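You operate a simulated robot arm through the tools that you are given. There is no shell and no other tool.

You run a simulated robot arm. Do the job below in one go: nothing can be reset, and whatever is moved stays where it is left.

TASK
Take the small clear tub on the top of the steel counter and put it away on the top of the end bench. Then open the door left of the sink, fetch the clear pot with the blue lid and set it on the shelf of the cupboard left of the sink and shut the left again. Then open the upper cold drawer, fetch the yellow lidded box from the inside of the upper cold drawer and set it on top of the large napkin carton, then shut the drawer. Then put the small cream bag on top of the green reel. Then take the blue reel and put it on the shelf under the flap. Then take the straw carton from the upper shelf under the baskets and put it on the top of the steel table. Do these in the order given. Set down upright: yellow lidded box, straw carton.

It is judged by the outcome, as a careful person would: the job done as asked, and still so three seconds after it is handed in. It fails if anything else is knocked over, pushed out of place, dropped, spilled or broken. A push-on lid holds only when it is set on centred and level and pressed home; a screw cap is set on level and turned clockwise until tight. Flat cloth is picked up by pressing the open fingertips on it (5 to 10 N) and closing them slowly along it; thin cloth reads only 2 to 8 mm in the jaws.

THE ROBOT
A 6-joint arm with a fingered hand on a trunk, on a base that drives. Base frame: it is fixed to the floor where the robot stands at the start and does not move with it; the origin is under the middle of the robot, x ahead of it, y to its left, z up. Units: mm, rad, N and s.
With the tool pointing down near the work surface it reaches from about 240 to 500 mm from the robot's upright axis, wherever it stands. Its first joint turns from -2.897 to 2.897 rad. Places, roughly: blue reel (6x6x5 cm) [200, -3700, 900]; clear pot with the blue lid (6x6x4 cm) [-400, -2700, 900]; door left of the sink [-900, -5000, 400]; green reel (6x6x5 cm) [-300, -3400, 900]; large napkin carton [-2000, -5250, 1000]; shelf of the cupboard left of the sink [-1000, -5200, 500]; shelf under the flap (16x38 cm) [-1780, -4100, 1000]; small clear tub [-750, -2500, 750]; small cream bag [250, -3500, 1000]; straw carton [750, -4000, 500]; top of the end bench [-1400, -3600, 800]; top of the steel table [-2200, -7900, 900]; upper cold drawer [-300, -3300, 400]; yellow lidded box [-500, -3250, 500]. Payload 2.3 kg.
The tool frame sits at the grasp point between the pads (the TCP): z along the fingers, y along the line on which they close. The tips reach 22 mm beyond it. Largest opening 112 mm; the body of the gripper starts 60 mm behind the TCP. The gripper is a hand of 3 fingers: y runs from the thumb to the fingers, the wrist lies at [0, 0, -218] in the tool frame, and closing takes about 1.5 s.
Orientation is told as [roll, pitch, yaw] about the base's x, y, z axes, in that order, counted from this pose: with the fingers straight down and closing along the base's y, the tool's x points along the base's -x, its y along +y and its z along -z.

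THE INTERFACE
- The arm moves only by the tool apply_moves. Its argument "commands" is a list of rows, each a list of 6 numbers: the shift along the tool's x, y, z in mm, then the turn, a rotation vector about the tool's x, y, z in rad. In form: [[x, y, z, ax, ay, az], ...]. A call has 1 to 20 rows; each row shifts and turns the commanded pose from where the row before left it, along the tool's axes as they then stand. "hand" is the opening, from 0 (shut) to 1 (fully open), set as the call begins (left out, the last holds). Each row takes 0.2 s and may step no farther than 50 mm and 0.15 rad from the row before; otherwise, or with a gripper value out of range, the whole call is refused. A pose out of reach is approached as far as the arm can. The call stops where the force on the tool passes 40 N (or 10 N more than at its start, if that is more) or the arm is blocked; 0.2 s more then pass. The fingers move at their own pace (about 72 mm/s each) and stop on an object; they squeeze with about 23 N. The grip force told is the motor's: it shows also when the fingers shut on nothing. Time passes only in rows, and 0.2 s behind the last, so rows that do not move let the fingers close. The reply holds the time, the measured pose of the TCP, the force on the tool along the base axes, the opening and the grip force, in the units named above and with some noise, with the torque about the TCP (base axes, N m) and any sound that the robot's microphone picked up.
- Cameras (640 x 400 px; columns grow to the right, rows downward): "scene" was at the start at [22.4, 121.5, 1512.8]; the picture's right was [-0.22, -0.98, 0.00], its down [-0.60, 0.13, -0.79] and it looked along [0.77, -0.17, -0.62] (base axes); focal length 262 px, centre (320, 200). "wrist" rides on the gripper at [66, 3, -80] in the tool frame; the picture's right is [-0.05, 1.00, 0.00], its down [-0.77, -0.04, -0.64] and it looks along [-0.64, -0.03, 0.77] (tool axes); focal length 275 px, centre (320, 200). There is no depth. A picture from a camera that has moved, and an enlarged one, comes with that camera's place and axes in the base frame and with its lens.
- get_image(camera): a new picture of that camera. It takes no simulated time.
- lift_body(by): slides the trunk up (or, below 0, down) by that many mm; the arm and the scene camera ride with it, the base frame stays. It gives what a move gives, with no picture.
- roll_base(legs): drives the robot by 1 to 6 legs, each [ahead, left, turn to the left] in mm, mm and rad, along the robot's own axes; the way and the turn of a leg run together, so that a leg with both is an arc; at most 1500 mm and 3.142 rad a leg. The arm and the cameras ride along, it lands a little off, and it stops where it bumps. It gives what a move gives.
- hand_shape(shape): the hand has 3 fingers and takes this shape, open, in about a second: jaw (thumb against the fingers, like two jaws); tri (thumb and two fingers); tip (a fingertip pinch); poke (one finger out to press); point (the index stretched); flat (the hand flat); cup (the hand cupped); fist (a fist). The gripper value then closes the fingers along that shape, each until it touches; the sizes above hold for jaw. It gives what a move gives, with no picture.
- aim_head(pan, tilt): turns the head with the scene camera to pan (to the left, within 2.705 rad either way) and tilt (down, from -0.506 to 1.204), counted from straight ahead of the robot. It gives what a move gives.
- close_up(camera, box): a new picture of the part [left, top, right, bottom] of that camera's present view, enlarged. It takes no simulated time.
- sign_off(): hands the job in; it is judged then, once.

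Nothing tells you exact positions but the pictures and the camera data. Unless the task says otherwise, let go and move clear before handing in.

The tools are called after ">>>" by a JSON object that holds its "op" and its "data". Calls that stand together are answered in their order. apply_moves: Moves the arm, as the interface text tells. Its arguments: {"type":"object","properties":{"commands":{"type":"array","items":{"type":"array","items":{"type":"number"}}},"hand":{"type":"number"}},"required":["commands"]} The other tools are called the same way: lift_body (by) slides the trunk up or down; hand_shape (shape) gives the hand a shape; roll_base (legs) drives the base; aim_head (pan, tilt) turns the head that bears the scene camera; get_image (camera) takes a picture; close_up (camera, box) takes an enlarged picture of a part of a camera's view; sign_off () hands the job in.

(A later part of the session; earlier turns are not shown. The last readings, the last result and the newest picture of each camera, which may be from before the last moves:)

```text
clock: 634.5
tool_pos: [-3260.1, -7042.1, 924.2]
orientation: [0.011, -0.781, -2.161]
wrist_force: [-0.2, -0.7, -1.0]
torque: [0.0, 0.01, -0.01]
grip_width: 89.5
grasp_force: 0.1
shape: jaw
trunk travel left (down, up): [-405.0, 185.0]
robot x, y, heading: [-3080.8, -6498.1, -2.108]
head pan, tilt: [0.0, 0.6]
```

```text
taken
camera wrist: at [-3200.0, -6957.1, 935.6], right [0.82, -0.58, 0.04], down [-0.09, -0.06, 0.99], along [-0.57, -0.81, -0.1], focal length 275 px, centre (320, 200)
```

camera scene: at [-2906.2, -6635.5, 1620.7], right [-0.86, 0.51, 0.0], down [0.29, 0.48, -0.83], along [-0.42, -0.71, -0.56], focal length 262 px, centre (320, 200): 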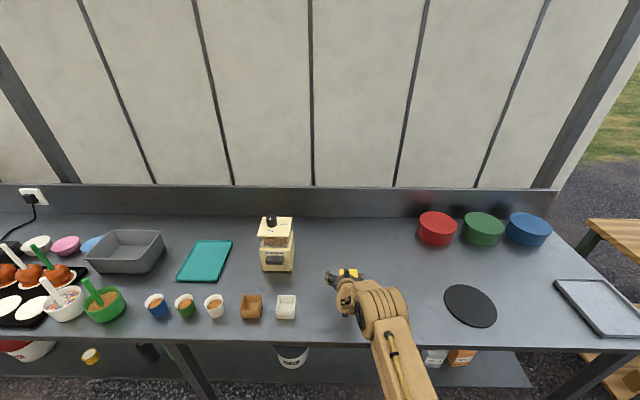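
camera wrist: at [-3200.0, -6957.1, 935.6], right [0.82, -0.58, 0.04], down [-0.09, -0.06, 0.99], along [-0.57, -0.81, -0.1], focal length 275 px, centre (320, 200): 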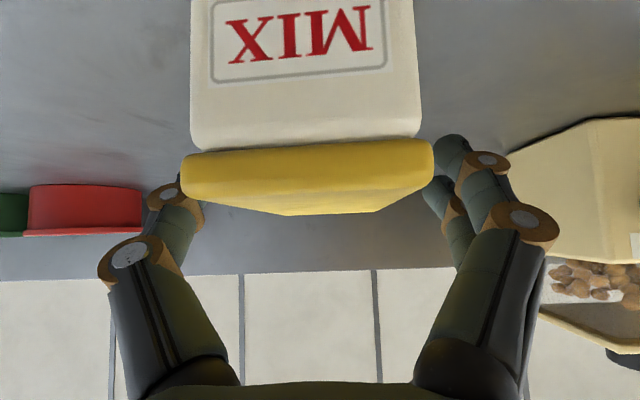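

Box centred, its middle about 23 mm ahead of the TCP. Lowering the rest.

>>> {"op": "lift_body", "data": {"by": -37}}

>>> {"op": "get_image", "data": {"camera": "wrist"}}

```text
clock: 635.3
tool_pos: [-3259.7, -7042.3, 897.1]
orientation: [0.017, -0.802, -2.16]
wrist_force: [-1.5, 2.2, 19.3]
torque: [0.74, -0.06, 0.15]
grip_width: 89.7
grasp_force: 0.1
shape: jaw
trunk travel left (down, up): [-369.0, 221.0]
robot x, y, heading: [-3078.6, -6496.5, -2.108]
head pan, tilt: [0.0, 0.6]
stopped: the force on the tool passed its limit at 45 N (the readings are from after the stop); the commanded pose is now the measured one
```

```text
taken
camera wrist: at [-3200.1, -6957.5, 906.2], right [0.82, -0.57, 0.05], down [-0.08, -0.04, 1.0], along [-0.57, -0.82, -0.08], focal length 275 px, centre (320, 200)
```

wrist: 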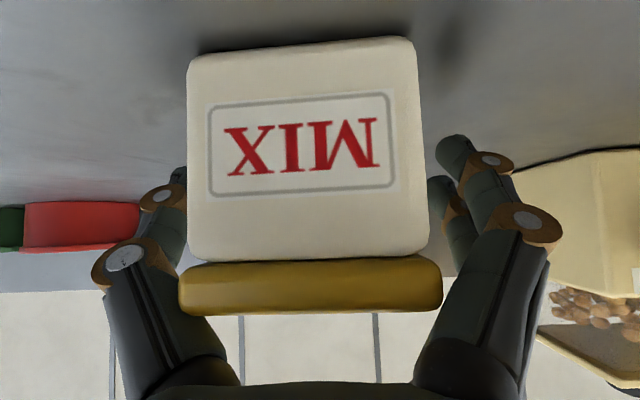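

The finger bases meet the lid at this pitch. I'll use a smaller pitch (~0.6), which still fits under the rack's top board.

>>> {"op": "lift_body", "data": {"by": 85}}

>>> {"op": "apply_moves", "data": {"commands": [[0, 0, 0, 0, 0.1, 0], [0, 0, 0, -0.017, 0.1, 0], [0, 0, 0, -0.02, 0, -0.025], [0, 0, 0, 0, 0, 0]]}}

>>> {"op": "get_image", "data": {"camera": "wrist"}}

```text
clock: 636.5
tool_pos: [-3259.5, -7045.3, 979.2]
orientation: [0.014, -0.794, -2.159]
wrist_force: [0.8, 0.7, -0.7]
torque: [0.03, 0.0, -0.02]
grip_width: 89.3
grasp_force: 0.1
shape: jaw
trunk travel left (down, up): [-454.0, 136.0]
robot x, y, heading: [-3083.0, -6499.1, -2.11]
head pan, tilt: [0.0, 0.6]
```

```text
clock: 637.5
tool_pos: [-3261.1, -7045.8, 978.1]
orientation: [0.032, -0.593, -2.124]
wrist_force: [0.5, -0.4, -0.3]
torque: [0.02, -0.01, 0.02]
grip_width: 89.3
grasp_force: 0.1
shape: jaw
trunk travel left (down, up): [-454.0, 136.0]
robot x, y, heading: [-3077.5, -6495.1, -2.11]
head pan, tilt: [0.0, 0.6]
```

```text
taken
camera wrist: at [-3207.2, -6960.5, 1008.4], right [0.84, -0.54, 0.05], down [-0.2, -0.21, 0.96], along [-0.51, -0.81, -0.28], focal length 275 px, centre (320, 200)
```

wrist: 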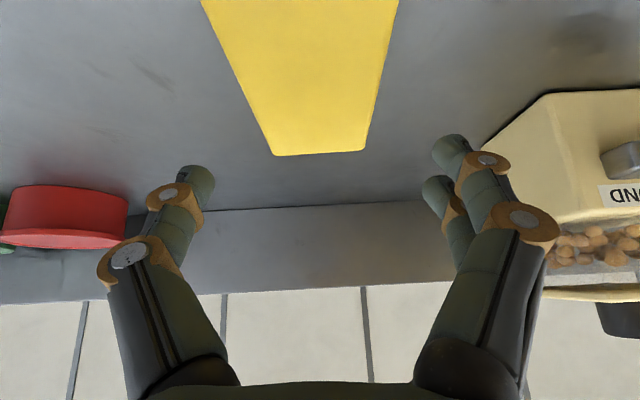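

>>> {"op": "apply_moves", "data": {"commands": [[-5, 0, 3.4, 0.03, 0, 0], [0, 0, 0, 0, 0, 0]]}}

>>> {"op": "lift_body", "data": {"by": -62}}

>>> {"op": "get_image", "data": {"camera": "wrist"}}

```text
clock: 638.1
tool_pos: [-3265.1, -7049.4, 978.8]
orientation: [0.001, -0.595, -2.124]
wrist_force: [0.5, -0.4, 0.3]
torque: [-0.01, 0.0, -0.01]
grip_width: 89.3
grasp_force: 0.0
shape: jaw
trunk travel left (down, up): [-454.0, 136.0]
robot x, y, heading: [-3080.5, -6501.8, -2.11]
head pan, tilt: [0.0, 0.6]
```

```text
clock: 639.1
tool_pos: [-3263.5, -7048.4, 914.9]
orientation: [0.001, -0.594, -2.123]
wrist_force: [-0.2, -1.0, 0.1]
torque: [-0.03, 0.0, -0.01]
grip_width: 89.5
grasp_force: 0.1
shape: jaw
trunk travel left (down, up): [-392.0, 198.0]
robot x, y, heading: [-3082.0, -6497.8, -2.11]
head pan, tilt: [0.0, 0.6]
```

```text
taken
camera wrist: at [-3208.8, -6965.6, 946.3], right [0.83, -0.56, 0.03], down [-0.18, -0.22, 0.96], along [-0.53, -0.8, -0.28], focal length 275 px, centre (320, 200)
```

wrist: 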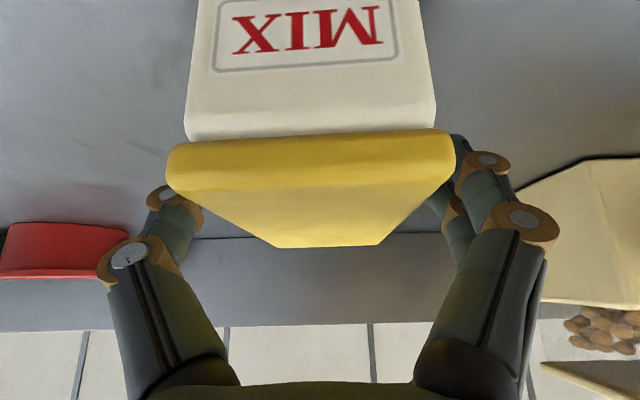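

>>> {"op": "lift_body", "data": {"by": -27}}

>>> {"op": "get_image", "data": {"camera": "wrist"}}

```text
clock: 639.8
tool_pos: [-3264.3, -7048.6, 892.3]
orientation: [0.002, -0.6, -2.124]
wrist_force: [0.0, -4.0, 16.1]
torque: [0.5, -0.55, -0.13]
grip_width: 89.1
grasp_force: 0.1
shape: jaw
trunk travel left (down, up): [-365.0, 225.0]
robot x, y, heading: [-3078.4, -6496.3, -2.113]
head pan, tilt: [0.0, 0.6]
```

```text
taken
camera wrist: at [-3208.4, -6965.4, 921.0], right [0.83, -0.56, 0.03], down [-0.18, -0.22, 0.96], along [-0.53, -0.8, -0.28], focal length 275 px, centre (320, 200)
```

wrist: 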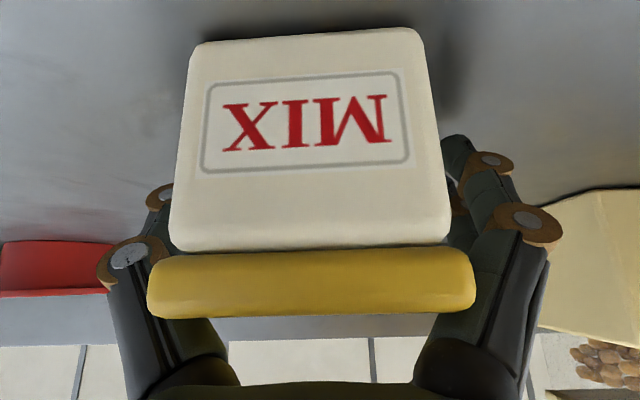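

A light touch again, but at this height the fingertips are well down on the body. I'll ease up 2 mm and grip here.

>>> {"op": "lift_body", "data": {"by": 3}}

>>> {"op": "apply_moves", "data": {"commands": [[0, 0, 0, 0, 0, 0], [0, 0, 0, 0, 0, 0], [0, 0, 0, 0, 0, 0], [0, 0, 0, 0, 0, 0], [0, 0, 0, 0, 0, 0], [0, 0, 0, 0, 0, 0]], "hand": 0.3}}

>>> {"op": "get_image", "data": {"camera": "wrist"}}

```text
clock: 640.4
tool_pos: [-3263.0, -7048.3, 893.4]
orientation: [0.0, -0.593, -2.123]
wrist_force: [1.4, -3.4, 7.3]
torque: [0.22, -0.23, -0.1]
grip_width: 89.6
grasp_force: 0.1
shape: jaw
trunk travel left (down, up): [-368.0, 222.0]
robot x, y, heading: [-3079.6, -6500.8, -2.113]
head pan, tilt: [0.0, 0.6]
```

```text
clock: 641.8
tool_pos: [-3263.0, -7048.8, 891.6]
orientation: [0.0, -0.595, -2.123]
wrist_force: [2.5, -2.9, 8.1]
torque: [0.26, -0.28, -0.09]
grip_width: 59.6
grasp_force: 23.0
shape: jaw
trunk travel left (down, up): [-368.0, 222.0]
robot x, y, heading: [-3080.7, -6496.6, -2.107]
head pan, tilt: [0.0, 0.6]
```

```text
taken
camera wrist: at [-3208.1, -6965.4, 922.7], right [0.83, -0.56, 0.03], down [-0.18, -0.22, 0.96], along [-0.53, -0.8, -0.28], focal length 275 px, centre (320, 200)
```

wrist: 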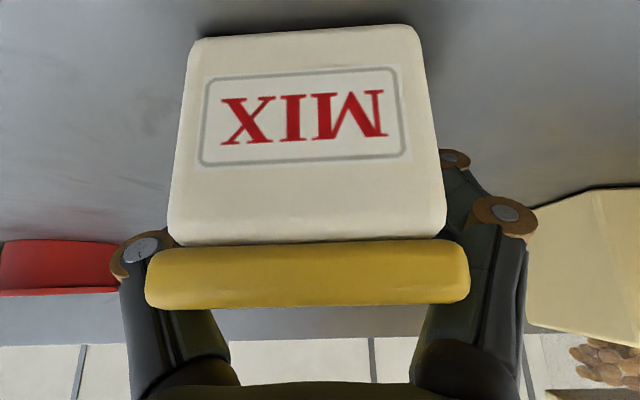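

>>> {"op": "lift_body", "data": {"by": 40}}

>>> {"op": "get_image", "data": {"camera": "wrist"}}

>>> {"op": "close_up", "data": {"camera": "scene", "box": [290, 220, 420, 340]}}

```text
clock: 642.6
tool_pos: [-3264.3, -7048.9, 931.6]
orientation: [0.001, -0.594, -2.123]
wrist_force: [0.0, 0.2, -3.3]
torque: [0.02, -0.03, 0.0]
grip_width: 55.0
grasp_force: 22.7
shape: jaw
trunk travel left (down, up): [-408.0, 182.0]
robot x, y, heading: [-3082.5, -6497.0, -2.107]
head pan, tilt: [0.0, 0.6]
```

```text
taken
camera wrist: at [-3209.0, -6966.1, 961.9], right [0.83, -0.56, 0.03], down [-0.18, -0.22, 0.96], along [-0.53, -0.8, -0.28], focal length 275 px, centre (320, 200)
```

wrist: 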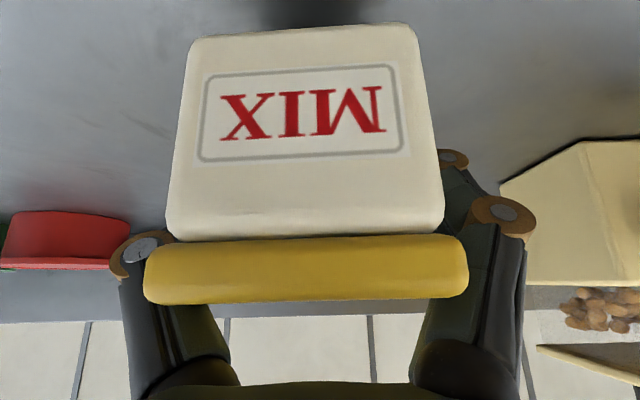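

```text
3.33 times, centred on (355, 280) of scene
camera zoom: at [-2975.7, -6595.0, 1501.2], right [-0.86, 0.51, 0.0], down [0.29, 0.49, -0.82], along [-0.42, -0.71, -0.57], focal length 872 px, centre (203, -67)
```

zoom: 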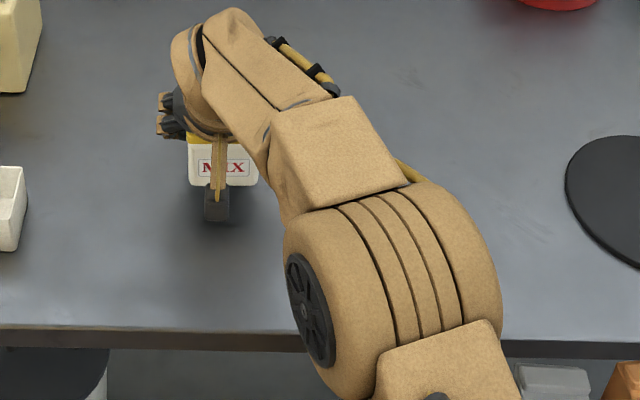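

The box is held by its body, level, with a pitched hand. I'll raise it, back off, turn around and drive to the rack.

>>> {"op": "lift_body", "data": {"by": 180}}

>>> {"op": "apply_moves", "data": {"commands": [[-17, 0, -25, 0, 0, 0], [-17, 0, -25, 0, 0, 0], [0, 0, 0, 0, 0, 0]]}}

>>> {"op": "roll_base", "data": {"legs": [[-350, 0, 0], [0, 0, 3.14]]}}

>>> {"op": "aim_head", "data": {"pan": -0.4, "tilt": 0.35}}

>>> {"op": "get_image", "data": {"camera": "scene"}}

>>> {"op": "get_image", "data": {"camera": "wrist"}}

```text
clock: 644.6
tool_pos: [-3264.2, -7050.1, 1111.9]
orientation: [0.002, -0.593, -2.126]
wrist_force: [-1.2, -0.2, -4.2]
torque: [0.05, -0.04, 0.02]
grip_width: 55.0
grasp_force: 23.0
shape: jaw
trunk travel left (down, up): [-588.0, 2.0]
robot x, y, heading: [-3076.3, -6494.5, -2.11]
head pan, tilt: [0.0, 0.6]
```

```text
clock: 645.4
tool_pos: [-3264.4, -7053.0, 1172.7]
orientation: [0.0, -0.593, -2.125]
wrist_force: [1.3, 0.0, -4.8]
torque: [0.01, -0.08, 0.03]
grip_width: 54.9
grasp_force: 23.8
shape: jaw
trunk travel left (down, up): [-588.0, 2.0]
robot x, y, heading: [-3076.8, -6498.3, -2.11]
head pan, tilt: [0.0, 0.6]
```

```text
clock: 654.7
tool_pos: [-2644.3, -5670.4, 1172.9]
orientation: [-0.001, -0.594, 0.887]
wrist_force: [-0.5, 0.4, -3.7]
torque: [-0.02, 0.0, 0.02]
grip_width: 54.8
grasp_force: 23.5
shape: jaw
trunk travel left (down, up): [-588.0, 2.0]
robot x, y, heading: [-2896.8, -6196.9, 0.903]
head pan, tilt: [0.0, 0.6]
```

```text
clock: 655.6
tool_pos: [-2644.9, -5669.7, 1172.4]
orientation: [0.002, -0.594, 0.886]
wrist_force: [-0.2, 1.2, -3.8]
torque: [-0.01, 0.01, 0.03]
grip_width: 54.5
grasp_force: 23.0
shape: jaw
trunk travel left (down, up): [-588.0, 2.0]
robot x, y, heading: [-2901.3, -6197.5, 0.905]
head pan, tilt: [-0.4, 0.351]
```

```text
taken
camera scene: at [-2966.6, -6110.8, 1703.9], right [0.48, -0.88, 0.0], down [-0.3, -0.17, -0.94], along [0.82, 0.45, -0.34], focal length 262 px, centre (320, 200)
```

scene: 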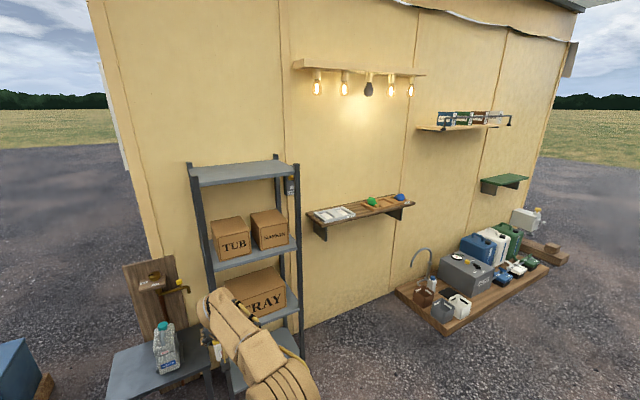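

```text
taken
camera wrist: at [-2709.8, -5745.4, 1203.2], right [-0.75, 0.66, 0.03], down [0.21, 0.2, 0.96], along [0.63, 0.72, -0.28], focal length 275 px, centre (320, 200)
```

wrist: 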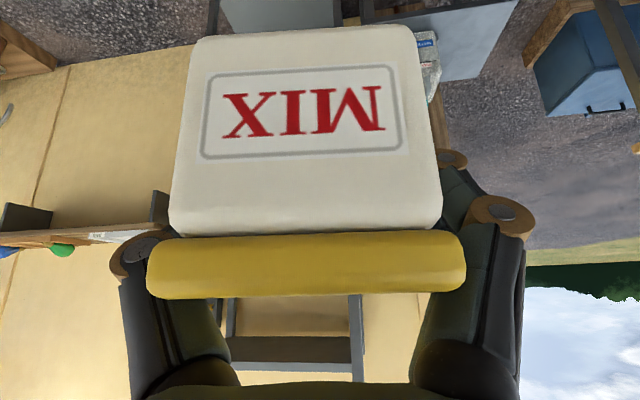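

>>> {"op": "close_up", "data": {"camera": "scene", "box": [170, 140, 330, 400]}}

```text
1.54 times, centred on (250, 270) of scene
camera zoom: at [-2966.6, -6110.8, 1703.9], right [0.48, -0.88, 0.0], down [-0.3, -0.17, -0.94], along [0.82, 0.45, -0.34], focal length 402 px, centre (428, 92)
```

zoom: 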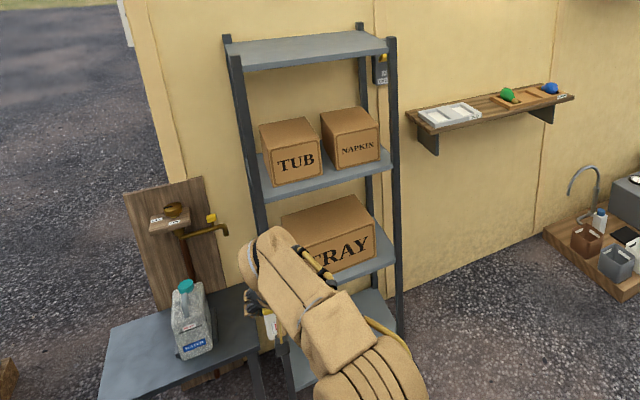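

The carton's top is at z≈1107, about 153×219 mm, with ~260 mm clear above. I'll square up and approach in front of it.

>>> {"op": "roll_base", "data": {"legs": [[0, 0, 0.125], [0, -441, 0], [500, 0, 0]]}}

>>> {"op": "aim_head", "data": {"pan": 0, "tilt": 0.5}}

>>> {"op": "get_image", "data": {"camera": "scene"}}

>>> {"op": "get_image", "data": {"camera": "wrist"}}

```text
clock: 661.4
tool_pos: [-2076.8, -5447.7, 1172.2]
orientation: [0.0, -0.593, 1.011]
wrist_force: [-0.4, -0.1, -4.5]
torque: [-0.07, 0.0, 0.0]
grip_width: 54.7
grasp_force: 22.5
shape: jaw
trunk travel left (down, up): [-588.0, 2.0]
robot x, y, heading: [-2262.9, -6000.8, 1.026]
head pan, tilt: [-0.4, 0.351]
```

```text
clock: 662.3
tool_pos: [-2076.9, -5448.2, 1172.5]
orientation: [0.001, -0.594, 1.012]
wrist_force: [0.3, 0.4, -3.2]
torque: [-0.03, 0.0, 0.0]
grip_width: 54.4
grasp_force: 22.8
shape: jaw
trunk travel left (down, up): [-588.0, 2.0]
robot x, y, heading: [-2262.5, -6000.2, 1.031]
head pan, tilt: [0.0, 0.499]
```

```text
taken
camera scene: at [-2369.2, -5902.4, 1690.3], right [0.86, -0.52, 0.0], down [-0.25, -0.41, -0.88], along [0.45, 0.75, -0.48], focal length 262 px, centre (320, 200)
```

scene: 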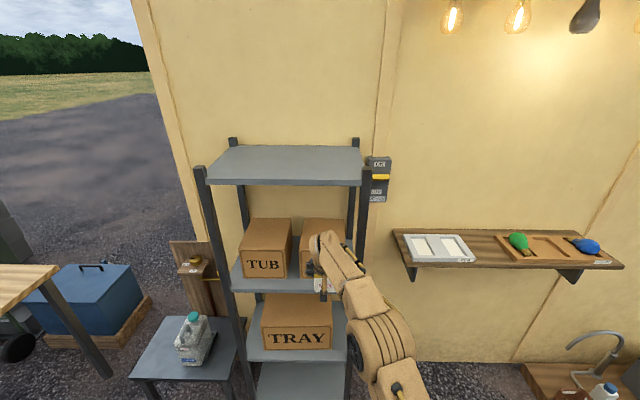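

```text
taken
camera wrist: at [-2132.4, -5530.7, 1203.2], right [-0.83, 0.56, 0.03], down [0.18, 0.22, 0.96], along [0.53, 0.8, -0.28], focal length 275 px, centre (320, 200)
```

wrist: 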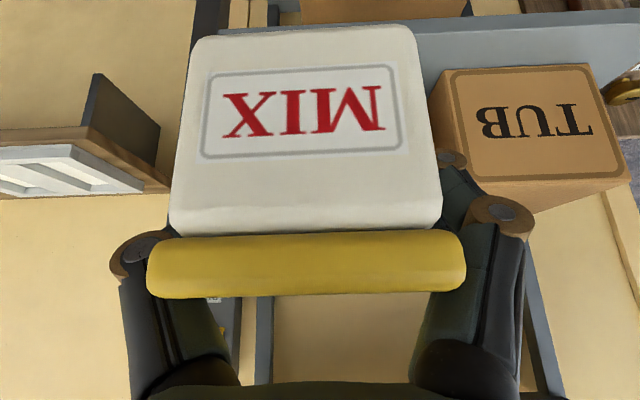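

The box is straight in line with the carton, 219 mm to go. Rolling in slowly at a safe height.

>>> {"op": "roll_base", "data": {"legs": [[150, 0, 0]]}}

>>> {"op": "get_image", "data": {"camera": "scene"}}

>>> {"op": "close_up", "data": {"camera": "scene", "box": [220, 130, 440, 330]}}

>>> {"op": "get_image", "data": {"camera": "wrist"}}

```text
clock: 663.6
tool_pos: [-2000.0, -5319.6, 1172.9]
orientation: [0.001, -0.593, 1.012]
wrist_force: [-0.6, 0.1, -3.9]
torque: [-0.06, 0.0, -0.02]
grip_width: 54.7
grasp_force: 23.2
shape: jaw
trunk travel left (down, up): [-588.0, 2.0]
robot x, y, heading: [-2188.6, -5873.6, 1.03]
head pan, tilt: [0.0, 0.499]
```

```text
taken
camera scene: at [-2292.2, -5774.6, 1690.2], right [0.86, -0.52, 0.0], down [-0.25, -0.41, -0.88], along [0.45, 0.75, -0.48], focal length 262 px, centre (320, 200)
```

scene: 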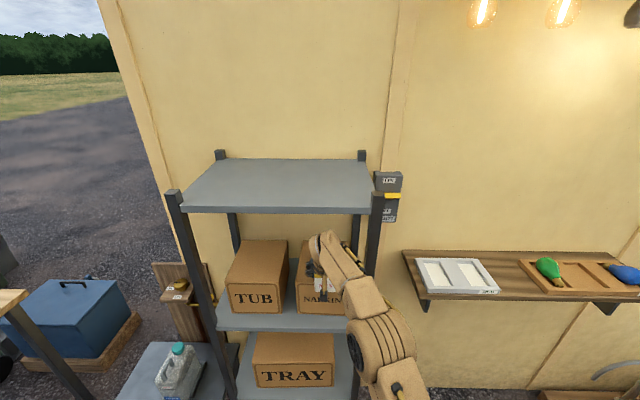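

```text
2.00 times, centred on (330, 230) of scene
camera zoom: at [-2292.2, -5774.6, 1690.2], right [0.86, -0.52, 0.0], down [-0.25, -0.41, -0.88], along [0.45, 0.75, -0.48], focal length 523 px, centre (300, 140)
```

zoom: 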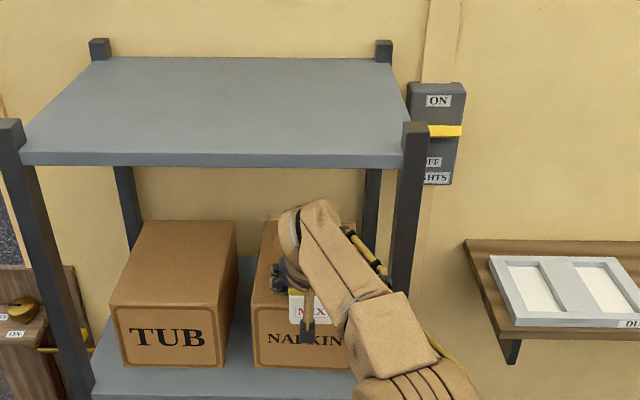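

```text
taken
camera wrist: at [-2055.5, -5403.0, 1203.0], right [-0.83, 0.56, 0.03], down [0.18, 0.22, 0.96], along [0.53, 0.8, -0.28], focal length 275 px, centre (320, 200)
```

wrist: 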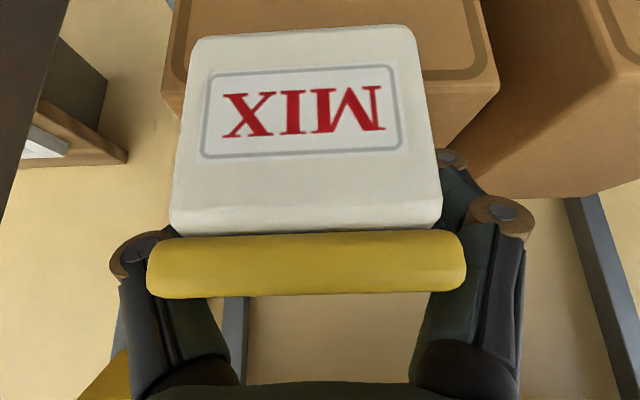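

Height clearance over the carton looks right. Rolling in the last 70 mm.

>>> {"op": "roll_base", "data": {"legs": [[65, 0, 0]]}}

>>> {"op": "get_image", "data": {"camera": "wrist"}}

>>> {"op": "close_up", "data": {"camera": "scene", "box": [220, 130, 440, 330]}}

```text
clock: 664.7
tool_pos: [-1969.5, -5269.8, 1168.3]
orientation: [0.002, -0.579, 1.014]
wrist_force: [-0.4, 0.3, -3.8]
torque: [-0.02, 0.03, -0.02]
grip_width: 54.3
grasp_force: 23.2
shape: jaw
trunk travel left (down, up): [-588.0, 2.0]
robot x, y, heading: [-2157.6, -5818.1, 1.027]
head pan, tilt: [0.0, 0.499]
stopped in leg 1: the robot was blocked; the commanded pose is now the measured one
```

```text
taken
camera wrist: at [-2024.7, -5352.4, 1200.5], right [-0.83, 0.56, 0.02], down [0.19, 0.23, 0.95], along [0.53, 0.79, -0.3], focal length 275 px, centre (320, 200)
```

wrist: 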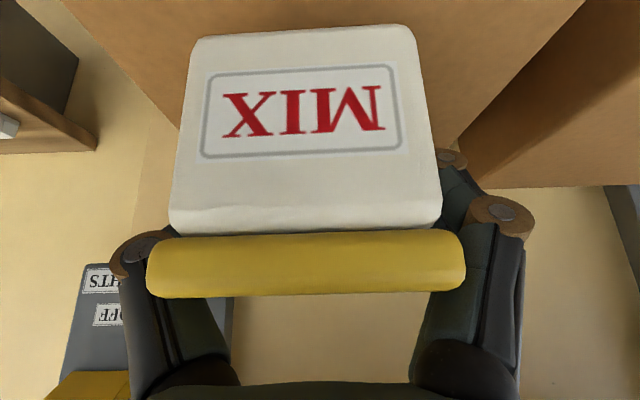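

```text
2.00 times, centred on (330, 230) of scene
camera zoom: at [-2260.6, -5724.4, 1690.6], right [0.86, -0.52, 0.0], down [-0.25, -0.41, -0.88], along [0.45, 0.75, -0.48], focal length 523 px, centre (300, 140)
```

zoom: 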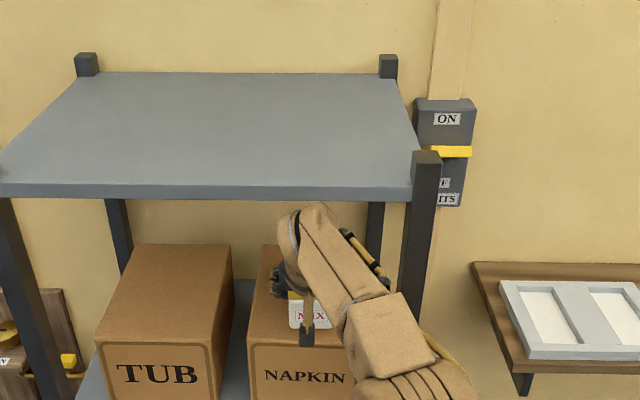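

The arm's wrist touched the top board's edge, but the box is already over the carton (front ends nearly flush). I'll lower it here in small steps.

>>> {"op": "apply_moves", "data": {"commands": [[3.3, 0, 5, 0, 0, 0], [2.2, 0, 3.3, 0, 0, 0], [1.6, 0, 2.5, 0, 0, 0]]}}

>>> {"op": "get_image", "data": {"camera": "wrist"}}

```text
clock: 665.5
tool_pos: [-1969.1, -5264.8, 1154.1]
orientation: [-0.003, -0.581, 1.016]
wrist_force: [0.6, -0.6, -3.9]
torque: [0.0, 0.02, 0.0]
grip_width: 54.7
grasp_force: 22.5
shape: jaw
trunk travel left (down, up): [-588.0, 2.0]
robot x, y, heading: [-2150.8, -5815.3, 1.025]
head pan, tilt: [0.0, 0.499]
```

```text
taken
camera wrist: at [-2023.9, -5348.2, 1186.6], right [-0.83, 0.56, 0.02], down [0.19, 0.23, 0.95], along [0.53, 0.79, -0.3], focal length 275 px, centre (320, 200)
```

wrist: 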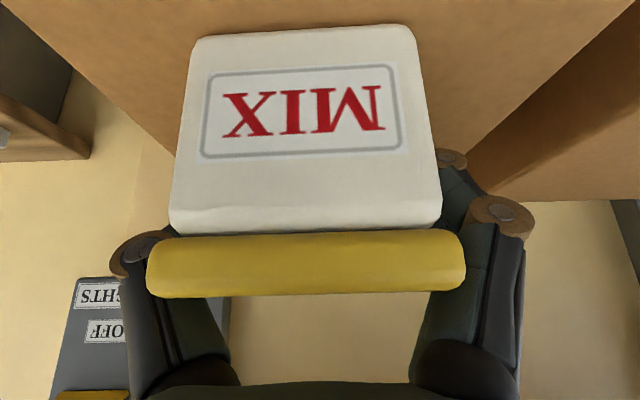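

>>> {"op": "apply_moves", "data": {"commands": [[1.1, 0, 1.7, 0, 0, 0], [1.1, 0, 1.7, 0, 0, 0], [1.1, 0, 1.7, 0, 0, 0]]}}

```text
clock: 666.3
tool_pos: [-1968.5, -5267.6, 1153.0]
orientation: [-0.001, -0.589, 1.016]
wrist_force: [0.8, 7.4, 21.5]
torque: [-0.42, 0.25, -0.1]
grip_width: 54.5
grasp_force: 23.3
shape: jaw
trunk travel left (down, up): [-588.0, 2.0]
robot x, y, heading: [-2153.9, -5819.6, 1.027]
head pan, tilt: [0.0, 0.499]
```

Contact at 21 N. Releasing gently.

>>> {"op": "apply_moves", "data": {"commands": [[-0.6, 0, -0.8, 0, 0, 0], [0, 0, 0, 0, 0, 0]]}}

>>> {"op": "apply_moves", "data": {"commands": [[0, 0, 0, 0, 0, 0], [0, 0, 0, 0, 0, 0], [0, 0, 0, 0, 0, 0], [0, 0, 0, 0, 0, 0]], "hand": 0.8}}

>>> {"op": "get_image", "data": {"camera": "wrist"}}

```text
clock: 666.9
tool_pos: [-1968.6, -5267.3, 1153.3]
orientation: [-0.001, -0.586, 1.017]
wrist_force: [0.0, 7.9, 27.7]
torque: [-0.39, 0.25, -0.07]
grip_width: 54.8
grasp_force: 22.7
shape: jaw
trunk travel left (down, up): [-588.0, 2.0]
robot x, y, heading: [-2152.8, -5818.2, 1.027]
head pan, tilt: [0.0, 0.499]
```

```text
clock: 667.9
tool_pos: [-1969.2, -5267.7, 1150.2]
orientation: [0.0, -0.582, 1.014]
wrist_force: [-0.1, 2.3, 14.7]
torque: [-0.39, 0.46, -0.15]
grip_width: 89.5
grasp_force: 0.1
shape: jaw
trunk travel left (down, up): [-588.0, 2.0]
robot x, y, heading: [-2154.8, -5819.8, 1.03]
head pan, tilt: [0.0, 0.499]
```

```text
taken
camera wrist: at [-2023.4, -5350.8, 1182.2], right [-0.83, 0.56, 0.02], down [0.19, 0.23, 0.95], along [0.53, 0.79, -0.3], focal length 275 px, centre (320, 200)
```

wrist: 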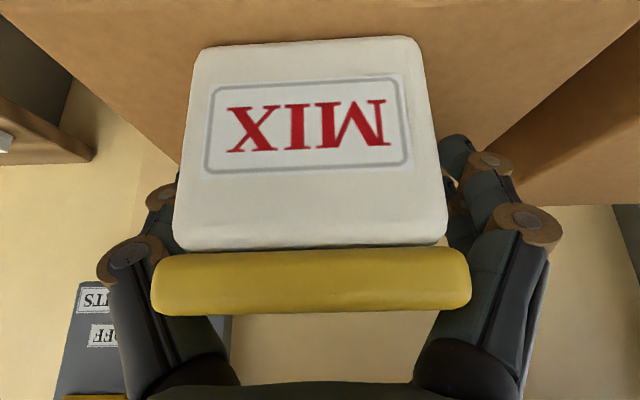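

Released; the palm still rests lightly on the lid. I'll lift a few mm and back straight out.

>>> {"op": "apply_moves", "data": {"commands": [[-2.2, 0, -3.3, 0, 0, 0], [-1.5, 0, -2.2, 0, 0, 0], [0, 0, 0, 0, 0, 0]]}}

>>> {"op": "roll_base", "data": {"legs": [[-200, 0, 0]]}}

>>> {"op": "get_image", "data": {"camera": "scene"}}

>>> {"op": "close_up", "data": {"camera": "scene", "box": [220, 130, 440, 330]}}

>>> {"op": "get_image", "data": {"camera": "wrist"}}

```text
clock: 668.7
tool_pos: [-1967.6, -5267.0, 1157.3]
orientation: [-0.001, -0.581, 1.014]
wrist_force: [0.0, -0.4, 0.4]
torque: [0.0, 0.01, 0.0]
grip_width: 89.4
grasp_force: 0.1
shape: jaw
trunk travel left (down, up): [-588.0, 2.0]
robot x, y, heading: [-2150.7, -5819.8, 1.028]
head pan, tilt: [0.0, 0.499]
```

```text
clock: 670.3
tool_pos: [-2071.0, -5430.6, 1157.6]
orientation: [-0.002, -0.581, 1.02]
wrist_force: [-0.7, -0.7, -0.7]
torque: [-0.02, 0.0, -0.02]
grip_width: 89.4
grasp_force: 0.0
shape: jaw
trunk travel left (down, up): [-588.0, 2.0]
robot x, y, heading: [-2249.5, -5984.6, 1.035]
head pan, tilt: [0.0, 0.499]
```

```text
taken
camera scene: at [-2358.9, -5886.3, 1690.3], right [0.86, -0.51, 0.0], down [-0.25, -0.41, -0.88], along [0.45, 0.75, -0.48], focal length 262 px, centre (320, 200)
```

scene: 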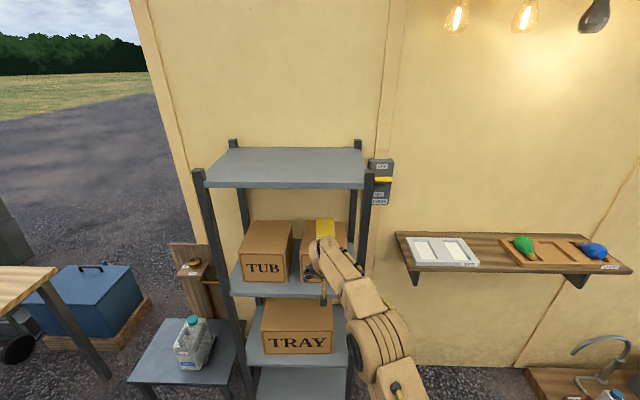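

```text
2.00 times, centred on (330, 230) of scene
camera zoom: at [-2358.9, -5886.3, 1690.3], right [0.86, -0.51, 0.0], down [-0.25, -0.41, -0.88], along [0.45, 0.75, -0.48], focal length 523 px, centre (300, 140)
```

zoom: 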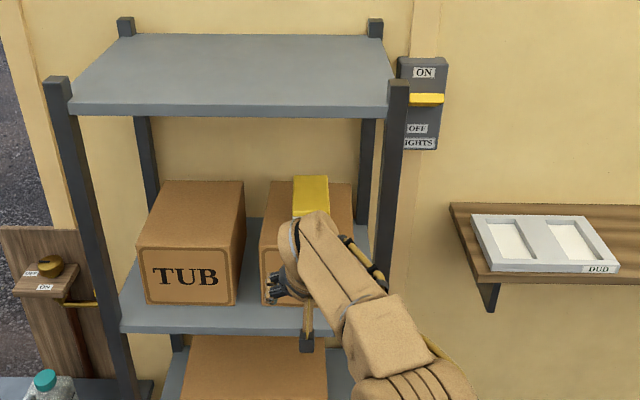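

```text
taken
camera wrist: at [-2124.5, -5513.6, 1188.8], right [-0.83, 0.56, 0.02], down [0.18, 0.23, 0.95], along [0.53, 0.8, -0.3], focal length 275 px, centre (320, 200)
```

wrist: 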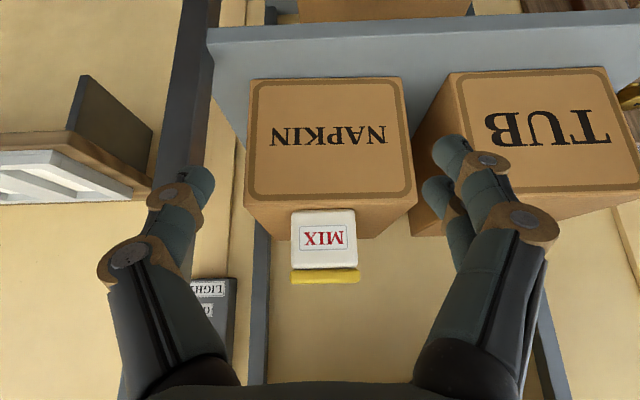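

The yellow box stands upright on the NAPKIN carton with its lid on. Now I'll re-tuck the arm and drive back round to shut the drawer.

>>> {"op": "apply_moves", "data": {"commands": [[32.6, 0, -2.45, 0, 0.15, 0], [32.6, 0, -2.45, 0, 0.15, 0], [32.6, 0, -2.45, 0, 0.15, 0], [28, 0, -1.8, 0, 0.131, 0], [30, -25, 0, 0, 0, 0], [30, -25, 0, 0, 0, 0], [30, -25, 0, 0, 0, 0], [0, 0, 0, 0, 0, 0]], "hand": 0.5}}

>>> {"op": "lift_body", "data": {"by": -160}}

>>> {"op": "roll_base", "data": {"legs": [[-300, 0, -1.56], [100, -80, 0]]}}

>>> {"op": "aim_head", "data": {"pan": 0, "tilt": 0.35}}

>>> {"op": "get_image", "data": {"camera": "scene"}}

```text
clock: 672.1
tool_pos: [-2114.3, -5649.0, 1124.3]
orientation: [-0.003, -0.001, 1.018]
wrist_force: [0.8, 0.1, 0.4]
torque: [-0.02, 0.02, -0.02]
grip_width: 56.8
grasp_force: 0.1
shape: jaw
trunk travel left (down, up): [-588.0, 2.0]
robot x, y, heading: [-2252.7, -5984.4, 1.034]
head pan, tilt: [0.0, 0.499]
```

```text
clock: 673.9
tool_pos: [-2114.1, -5649.3, 965.0]
orientation: [0.0, 0.0, 1.016]
wrist_force: [-0.2, -0.4, 0.1]
torque: [0.01, -0.03, -0.02]
grip_width: 56.4
grasp_force: 0.1
shape: jaw
trunk travel left (down, up): [-428.0, 162.0]
robot x, y, heading: [-2250.5, -5985.4, 1.033]
head pan, tilt: [0.0, 0.499]
```

```text
clock: 679.1
tool_pos: [-2140.8, -6318.7, 964.2]
orientation: [-0.001, -0.002, -0.585]
wrist_force: [0.4, -0.1, 0.1]
torque: [0.01, 0.01, 0.0]
grip_width: 56.7
grasp_force: 0.1
shape: jaw
trunk travel left (down, up): [-428.0, 162.0]
robot x, y, heading: [-2472.6, -6169.2, -0.575]
head pan, tilt: [0.0, 0.499]
cut short: leg 1
```

```text
clock: 679.8
tool_pos: [-2141.0, -6318.5, 963.9]
orientation: [-0.001, -0.001, -0.584]
wrist_force: [-0.3, 0.2, 0.7]
torque: [0.02, 0.01, 0.04]
grip_width: 56.6
grasp_force: 0.0
shape: jaw
trunk travel left (down, up): [-428.0, 162.0]
robot x, y, heading: [-2469.6, -6168.2, -0.576]
head pan, tilt: [0.0, 0.351]
```

```text
taken
camera scene: at [-2368.4, -6068.5, 1543.9], right [-0.54, -0.84, 0.0], down [-0.29, 0.19, -0.94], along [0.79, -0.51, -0.34], focal length 262 px, centre (320, 200)
```

scene: 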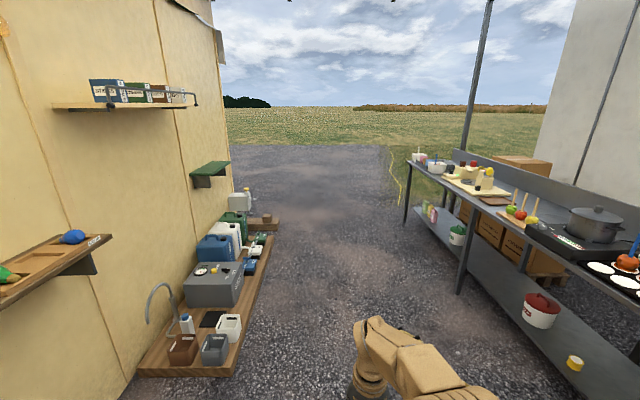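

The passage is clear ahead. Driving back along it and up to the doorway line.

>>> {"op": "roll_base", "data": {"legs": [[0, -80, 0.03], [1480, 0, 0], [1480, 0, 0], [1480, 0, 0], [400, 0, 0]]}}

>>> {"op": "aim_head", "data": {"pan": 1.57, "tilt": 0.35}}

>>> {"op": "get_image", "data": {"camera": "scene"}}

```text
clock: 704.1
tool_pos: [2036.8, -8886.6, 964.7]
orientation: [-0.001, -0.001, -0.57]
wrist_force: [0.2, 0.2, 0.6]
torque: [0.0, -0.01, -0.02]
grip_width: 56.4
grasp_force: 0.1
shape: jaw
trunk travel left (down, up): [-428.0, 162.0]
robot x, y, heading: [1703.0, -8742.0, -0.558]
head pan, tilt: [0.0, 0.351]
```

```text
clock: 705.8
tool_pos: [2036.6, -8886.0, 965.8]
orientation: [-0.002, 0.001, -0.572]
wrist_force: [0.0, 0.1, 0.2]
torque: [0.0, 0.0, -0.01]
grip_width: 56.7
grasp_force: 0.0
shape: jaw
trunk travel left (down, up): [-428.0, 162.0]
robot x, y, heading: [1701.9, -8743.2, -0.557]
head pan, tilt: [1.571, 0.351]
```

```text
taken
camera scene: at [1775.6, -8511.8, 1543.9], right [0.85, -0.53, 0.0], down [-0.18, -0.29, -0.94], along [0.5, 0.8, -0.34], focal length 262 px, centre (320, 200)
```

scene: 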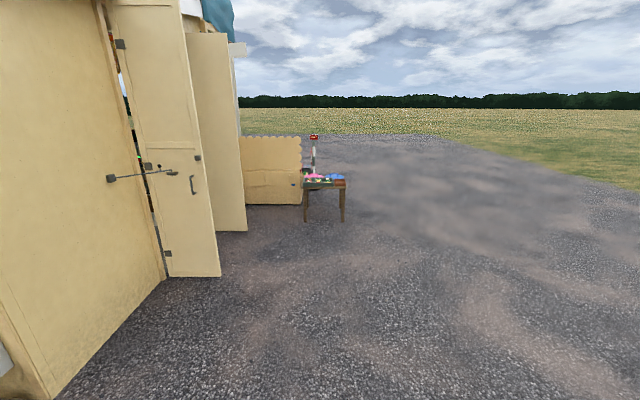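

>>> {"op": "roll_base", "data": {"legs": [[-92, 1402, 0], [-92, 1402, 0], [0, 0, 3.14]]}}

>>> {"op": "aim_head", "data": {"pan": 0, "tilt": 0.35}}

>>> {"op": "get_image", "data": {"camera": "scene"}}

```text
clock: 726.7
tool_pos: [2775.3, -6160.7, 964.4]
orientation: [-0.001, 0.0, 2.524]
wrist_force: [0.3, 0.5, 0.4]
torque: [-0.01, 0.01, -0.01]
grip_width: 56.3
grasp_force: 0.0
shape: jaw
trunk travel left (down, up): [-428.0, 162.0]
robot x, y, heading: [3094.8, -6316.4, 2.541]
head pan, tilt: [1.571, 0.351]
```

```text
clock: 728.3
tool_pos: [2774.2, -6161.3, 964.5]
orientation: [-0.002, -0.001, 2.521]
wrist_force: [-0.6, 0.2, 0.1]
torque: [0.0, 0.01, -0.03]
grip_width: 56.3
grasp_force: 0.1
shape: jaw
trunk travel left (down, up): [-428.0, 162.0]
robot x, y, heading: [3099.6, -6324.0, 2.541]
head pan, tilt: [0.0, 0.351]
```

```text
taken
camera scene: at [2990.9, -6418.5, 1543.9], right [0.57, 0.82, 0.0], down [0.28, -0.19, -0.94], along [-0.77, 0.53, -0.34], focal length 262 px, centre (320, 200)
```

scene: 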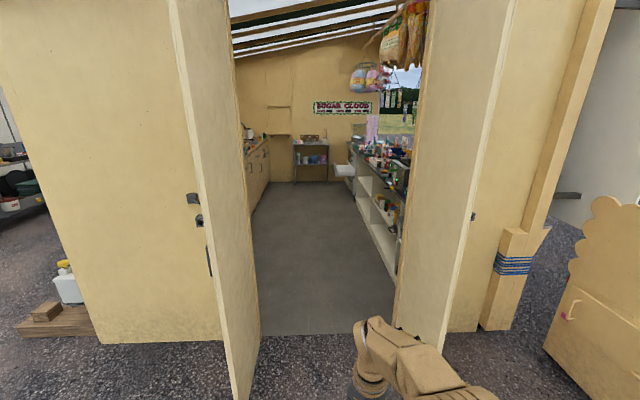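

Aligned with the doorway. Driving in.

>>> {"op": "roll_base", "data": {"legs": [[0, 0, 0.053], [1300, 12, 0], [1300, 20, 0]]}}

>>> {"op": "get_image", "data": {"camera": "scene"}}

```text
clock: 741.5
tool_pos: [577.6, -4743.5, 962.9]
orientation: [-0.002, 0.0, 2.524]
wrist_force: [0.6, -1.3, -0.9]
torque: [-0.02, -0.02, -0.04]
grip_width: 56.5
grasp_force: 0.0
shape: jaw
trunk travel left (down, up): [-428.0, 162.0]
robot x, y, heading: [900.4, -4902.6, 2.535]
head pan, tilt: [0.0, 0.351]
```

```text
taken
camera scene: at [791.2, -5000.7, 1543.9], right [0.57, 0.82, 0.0], down [0.28, -0.2, -0.94], along [-0.77, 0.53, -0.34], focal length 262 px, centre (320, 200)
```

scene: 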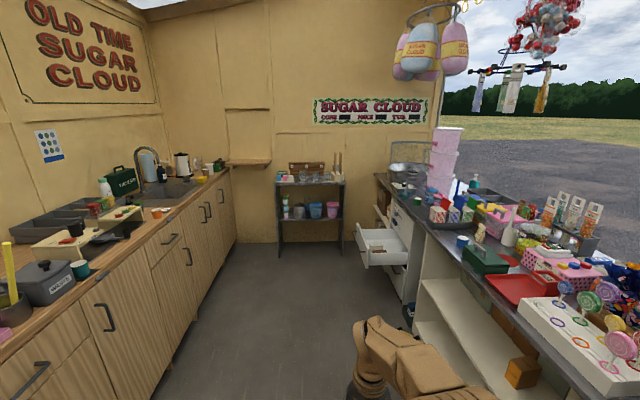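

The open drawer is visible ahead right. I'll keep toward the cupboard side, stop in front of it, and turn to face it.

>>> {"op": "roll_base", "data": {"legs": [[0, 0, 0.055], [900, 125, 0], [930, 0, 0], [0, 0, -1.54]]}}

>>> {"op": "aim_head", "data": {"pan": 0, "tilt": 0.7}}

>>> {"op": "get_image", "data": {"camera": "scene"}}

```text
clock: 754.8
tool_pos: [-621.0, -3761.5, 965.2]
orientation: [-0.001, 0.0, 1.092]
wrist_force: [-0.1, -0.9, 0.2]
torque: [-0.02, 0.02, 0.02]
grip_width: 56.7
grasp_force: 0.1
shape: jaw
trunk travel left (down, up): [-428.0, 162.0]
robot x, y, heading: [-738.4, -4105.6, 1.104]
head pan, tilt: [0.0, 0.351]
```

```text
clock: 755.6
tool_pos: [-622.5, -3761.3, 964.4]
orientation: [-0.002, 0.002, 1.091]
wrist_force: [0.2, 0.3, 0.4]
torque: [-0.04, 0.01, 0.0]
grip_width: 56.7
grasp_force: 0.0
shape: jaw
trunk travel left (down, up): [-428.0, 162.0]
robot x, y, heading: [-732.7, -4102.8, 1.106]
head pan, tilt: [0.0, 0.7]
```

```text
taken
camera scene: at [-851.1, -4019.2, 1512.6], right [0.89, -0.45, 0.0], down [-0.29, -0.58, -0.77], along [0.34, 0.68, -0.64], focal length 262 px, centre (320, 200)
```

scene: 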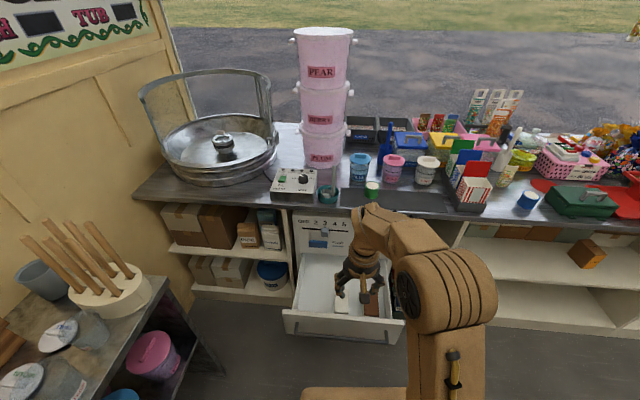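

I'll square up, close the hand, and lower it in front of the drawer handle.

>>> {"op": "roll_base", "data": {"legs": [[0, 0, -0.071]]}}

>>> {"op": "lift_body", "data": {"by": -400}}

>>> {"op": "apply_moves", "data": {"commands": [[0, 20, 30, 0, 0, 0], [0, 15, 30, 0, 0, 0], [0, 0, 15, 0, 0, 0], [0, 0, 0, 0, 0, 0], [0, 0, 0, 0, 0, 0]], "hand": 0}}

>>> {"op": "get_image", "data": {"camera": "scene"}}

>>> {"op": "get_image", "data": {"camera": "wrist"}}

```text
clock: 756.5
tool_pos: [-597.1, -3770.4, 964.3]
orientation: [-0.001, 0.0, 1.019]
wrist_force: [0.6, 0.0, -0.4]
torque: [0.01, 0.01, -0.02]
grip_width: 56.5
grasp_force: 0.1
shape: jaw
trunk travel left (down, up): [-428.0, 162.0]
robot x, y, heading: [-731.5, -4104.4, 1.032]
head pan, tilt: [0.0, 0.7]
```

```text
clock: 760.3
tool_pos: [-597.5, -3769.4, 565.2]
orientation: [-0.001, -0.001, 1.019]
wrist_force: [0.7, 1.0, 0.5]
torque: [0.02, 0.01, 0.02]
grip_width: 56.2
grasp_force: 0.1
shape: jaw
trunk travel left (down, up): [-28.0, 562.0]
robot x, y, heading: [-734.7, -4102.1, 1.033]
head pan, tilt: [0.0, 0.7]
```

```text
clock: 761.5
tool_pos: [-623.6, -3752.9, 487.9]
orientation: [-0.004, 0.0, 1.02]
wrist_force: [-0.1, -0.3, -0.4]
torque: [-0.01, -0.03, 0.02]
grip_width: 0.0
grasp_force: 22.9
shape: jaw
trunk travel left (down, up): [-28.0, 562.0]
robot x, y, heading: [-733.3, -4103.0, 1.028]
head pan, tilt: [0.0, 0.7]
```

```text
taken
camera scene: at [-844.6, -4011.2, 1112.6], right [0.86, -0.51, 0.0], down [-0.33, -0.55, -0.76], along [0.39, 0.66, -0.64], focal length 262 px, centre (320, 200)
```

scene: 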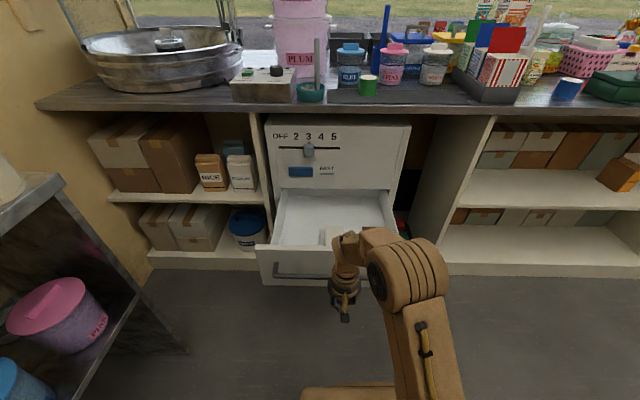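

```text
taken
camera wrist: at [-661.2, -3807.5, 569.0], right [-0.83, 0.56, 0.0], down [0.43, 0.64, 0.64], along [0.36, 0.53, -0.77], focal length 275 px, centre (320, 200)
```

wrist: 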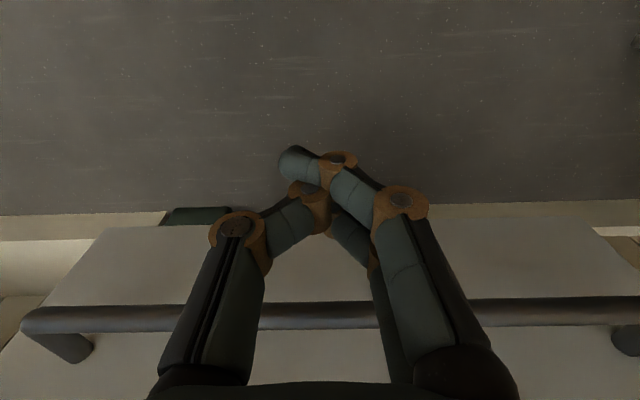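

I'll lean the hand forward first so it stays under the counter edge when the drawer closes.

>>> {"op": "roll_base", "data": {"legs": [[-130, 0, 0]]}}

>>> {"op": "apply_moves", "data": {"commands": [[-32.6, 0, -2.45, 0, -0.15, 0], [-32.6, 0, -2.45, 0, -0.15, 0], [-32.6, 0, -2.45, 0, -0.15, 0], [-32.6, 0, -2.45, 0, -0.15, 0], [-32.6, 0, -2.45, 0, -0.15, 0], [0, 0, 0, 0, 0, 0]]}}

>>> {"op": "get_image", "data": {"camera": "wrist"}}

```text
clock: 762.8
tool_pos: [-690.6, -3863.8, 488.2]
orientation: [-0.003, -0.001, 1.024]
wrist_force: [-0.6, -0.2, -0.5]
torque: [-0.01, 0.02, -0.02]
grip_width: 0.0
grasp_force: 23.5
shape: jaw
trunk travel left (down, up): [-28.0, 562.0]
robot x, y, heading: [-802.4, -4215.7, 1.036]
head pan, tilt: [0.0, 0.7]
```

```text
clock: 764.2
tool_pos: [-612.5, -3737.0, 546.2]
orientation: [-0.002, -0.752, 1.024]
wrist_force: [0.2, 0.7, 0.7]
torque: [0.03, 0.01, -0.04]
grip_width: 0.0
grasp_force: 22.9
shape: jaw
trunk travel left (down, up): [-28.0, 562.0]
robot x, y, heading: [-797.8, -4216.6, 1.034]
head pan, tilt: [0.0, 0.7]
```

```text
taken
camera wrist: at [-668.5, -3822.8, 560.0], right [-0.83, 0.55, 0.03], down [0.1, 0.09, 0.99], along [0.54, 0.83, -0.13], focal length 275 px, centre (320, 200)
```

wrist: 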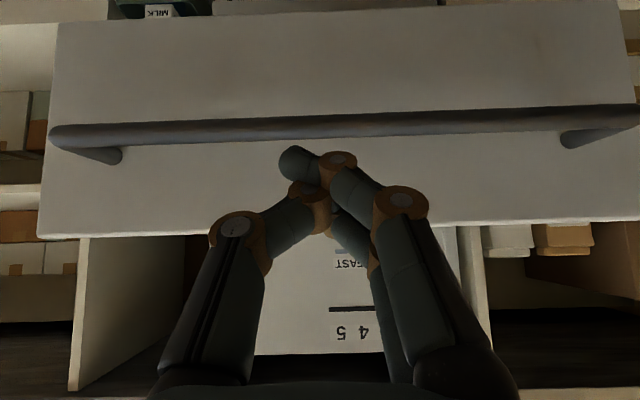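

The fingertips face the drawer front just above the handle. Lowering 20 mm and pushing with the base.

>>> {"op": "apply_moves", "data": {"commands": [[13.7, 0, 14.6, 0, 0, 0], [0, 0, 0, 0, 0, 0]]}}

>>> {"op": "roll_base", "data": {"legs": [[200, 0, 0]]}}

>>> {"op": "get_image", "data": {"camera": "scene"}}

```text
clock: 764.8
tool_pos: [-613.1, -3737.2, 526.0]
orientation: [-0.002, -0.75, 1.023]
wrist_force: [-0.5, -0.4, 0.6]
torque: [0.0, -0.01, 0.01]
grip_width: 0.2
grasp_force: 23.2
shape: jaw
trunk travel left (down, up): [-28.0, 562.0]
robot x, y, heading: [-800.4, -4217.7, 1.038]
head pan, tilt: [0.0, 0.7]
```

```text
clock: 766.4
tool_pos: [-511.2, -3559.5, 525.8]
orientation: [-0.001, -0.751, 1.028]
wrist_force: [-0.3, 0.3, -0.7]
torque: [-0.03, 0.03, 0.03]
grip_width: 0.0
grasp_force: 22.8
shape: jaw
trunk travel left (down, up): [-28.0, 562.0]
robot x, y, heading: [-697.3, -4038.1, 1.043]
head pan, tilt: [0.0, 0.7]
```

```text
taken
camera scene: at [-808.4, -3947.8, 1112.6], right [0.86, -0.5, 0.0], down [-0.33, -0.56, -0.77], along [0.39, 0.66, -0.64], focal length 262 px, centre (320, 200)
```

scene: 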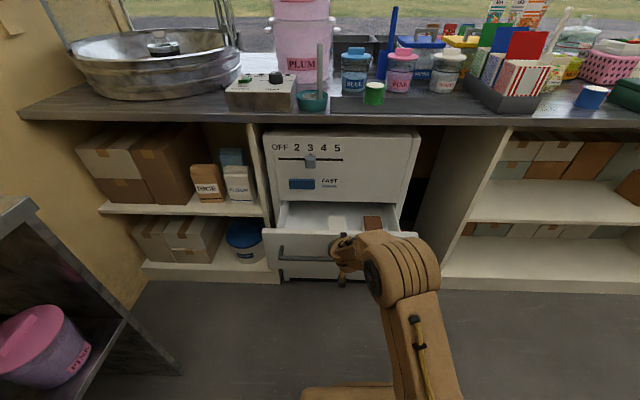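

>>> {"op": "roll_base", "data": {"legs": [[165, 0, -0.01]]}}

>>> {"op": "get_image", "data": {"camera": "scene"}}

```text
clock: 767.9
tool_pos: [-420.4, -3418.6, 526.0]
orientation: [-0.002, -0.75, 1.016]
wrist_force: [-6.1, -9.0, -3.6]
torque: [-0.03, 0.13, -0.21]
grip_width: 0.1
grasp_force: 22.7
shape: jaw
trunk travel left (down, up): [-28.0, 562.0]
robot x, y, heading: [-613.2, -3893.7, 1.028]
head pan, tilt: [0.0, 0.7]
```

```text
taken
camera scene: at [-722.5, -3803.5, 1112.5], right [0.86, -0.52, 0.0], down [-0.33, -0.55, -0.77], along [0.39, 0.66, -0.64], focal length 262 px, centre (320, 200)
```

scene: 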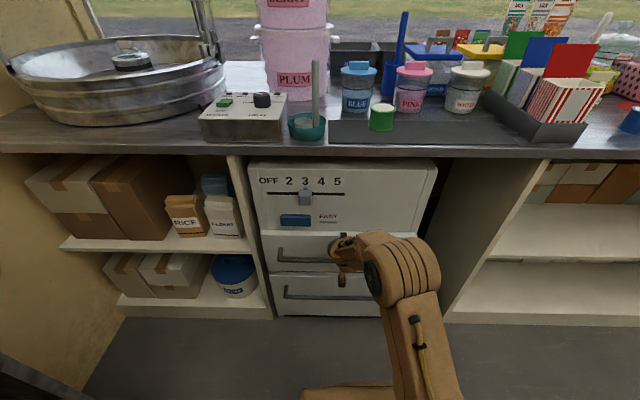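

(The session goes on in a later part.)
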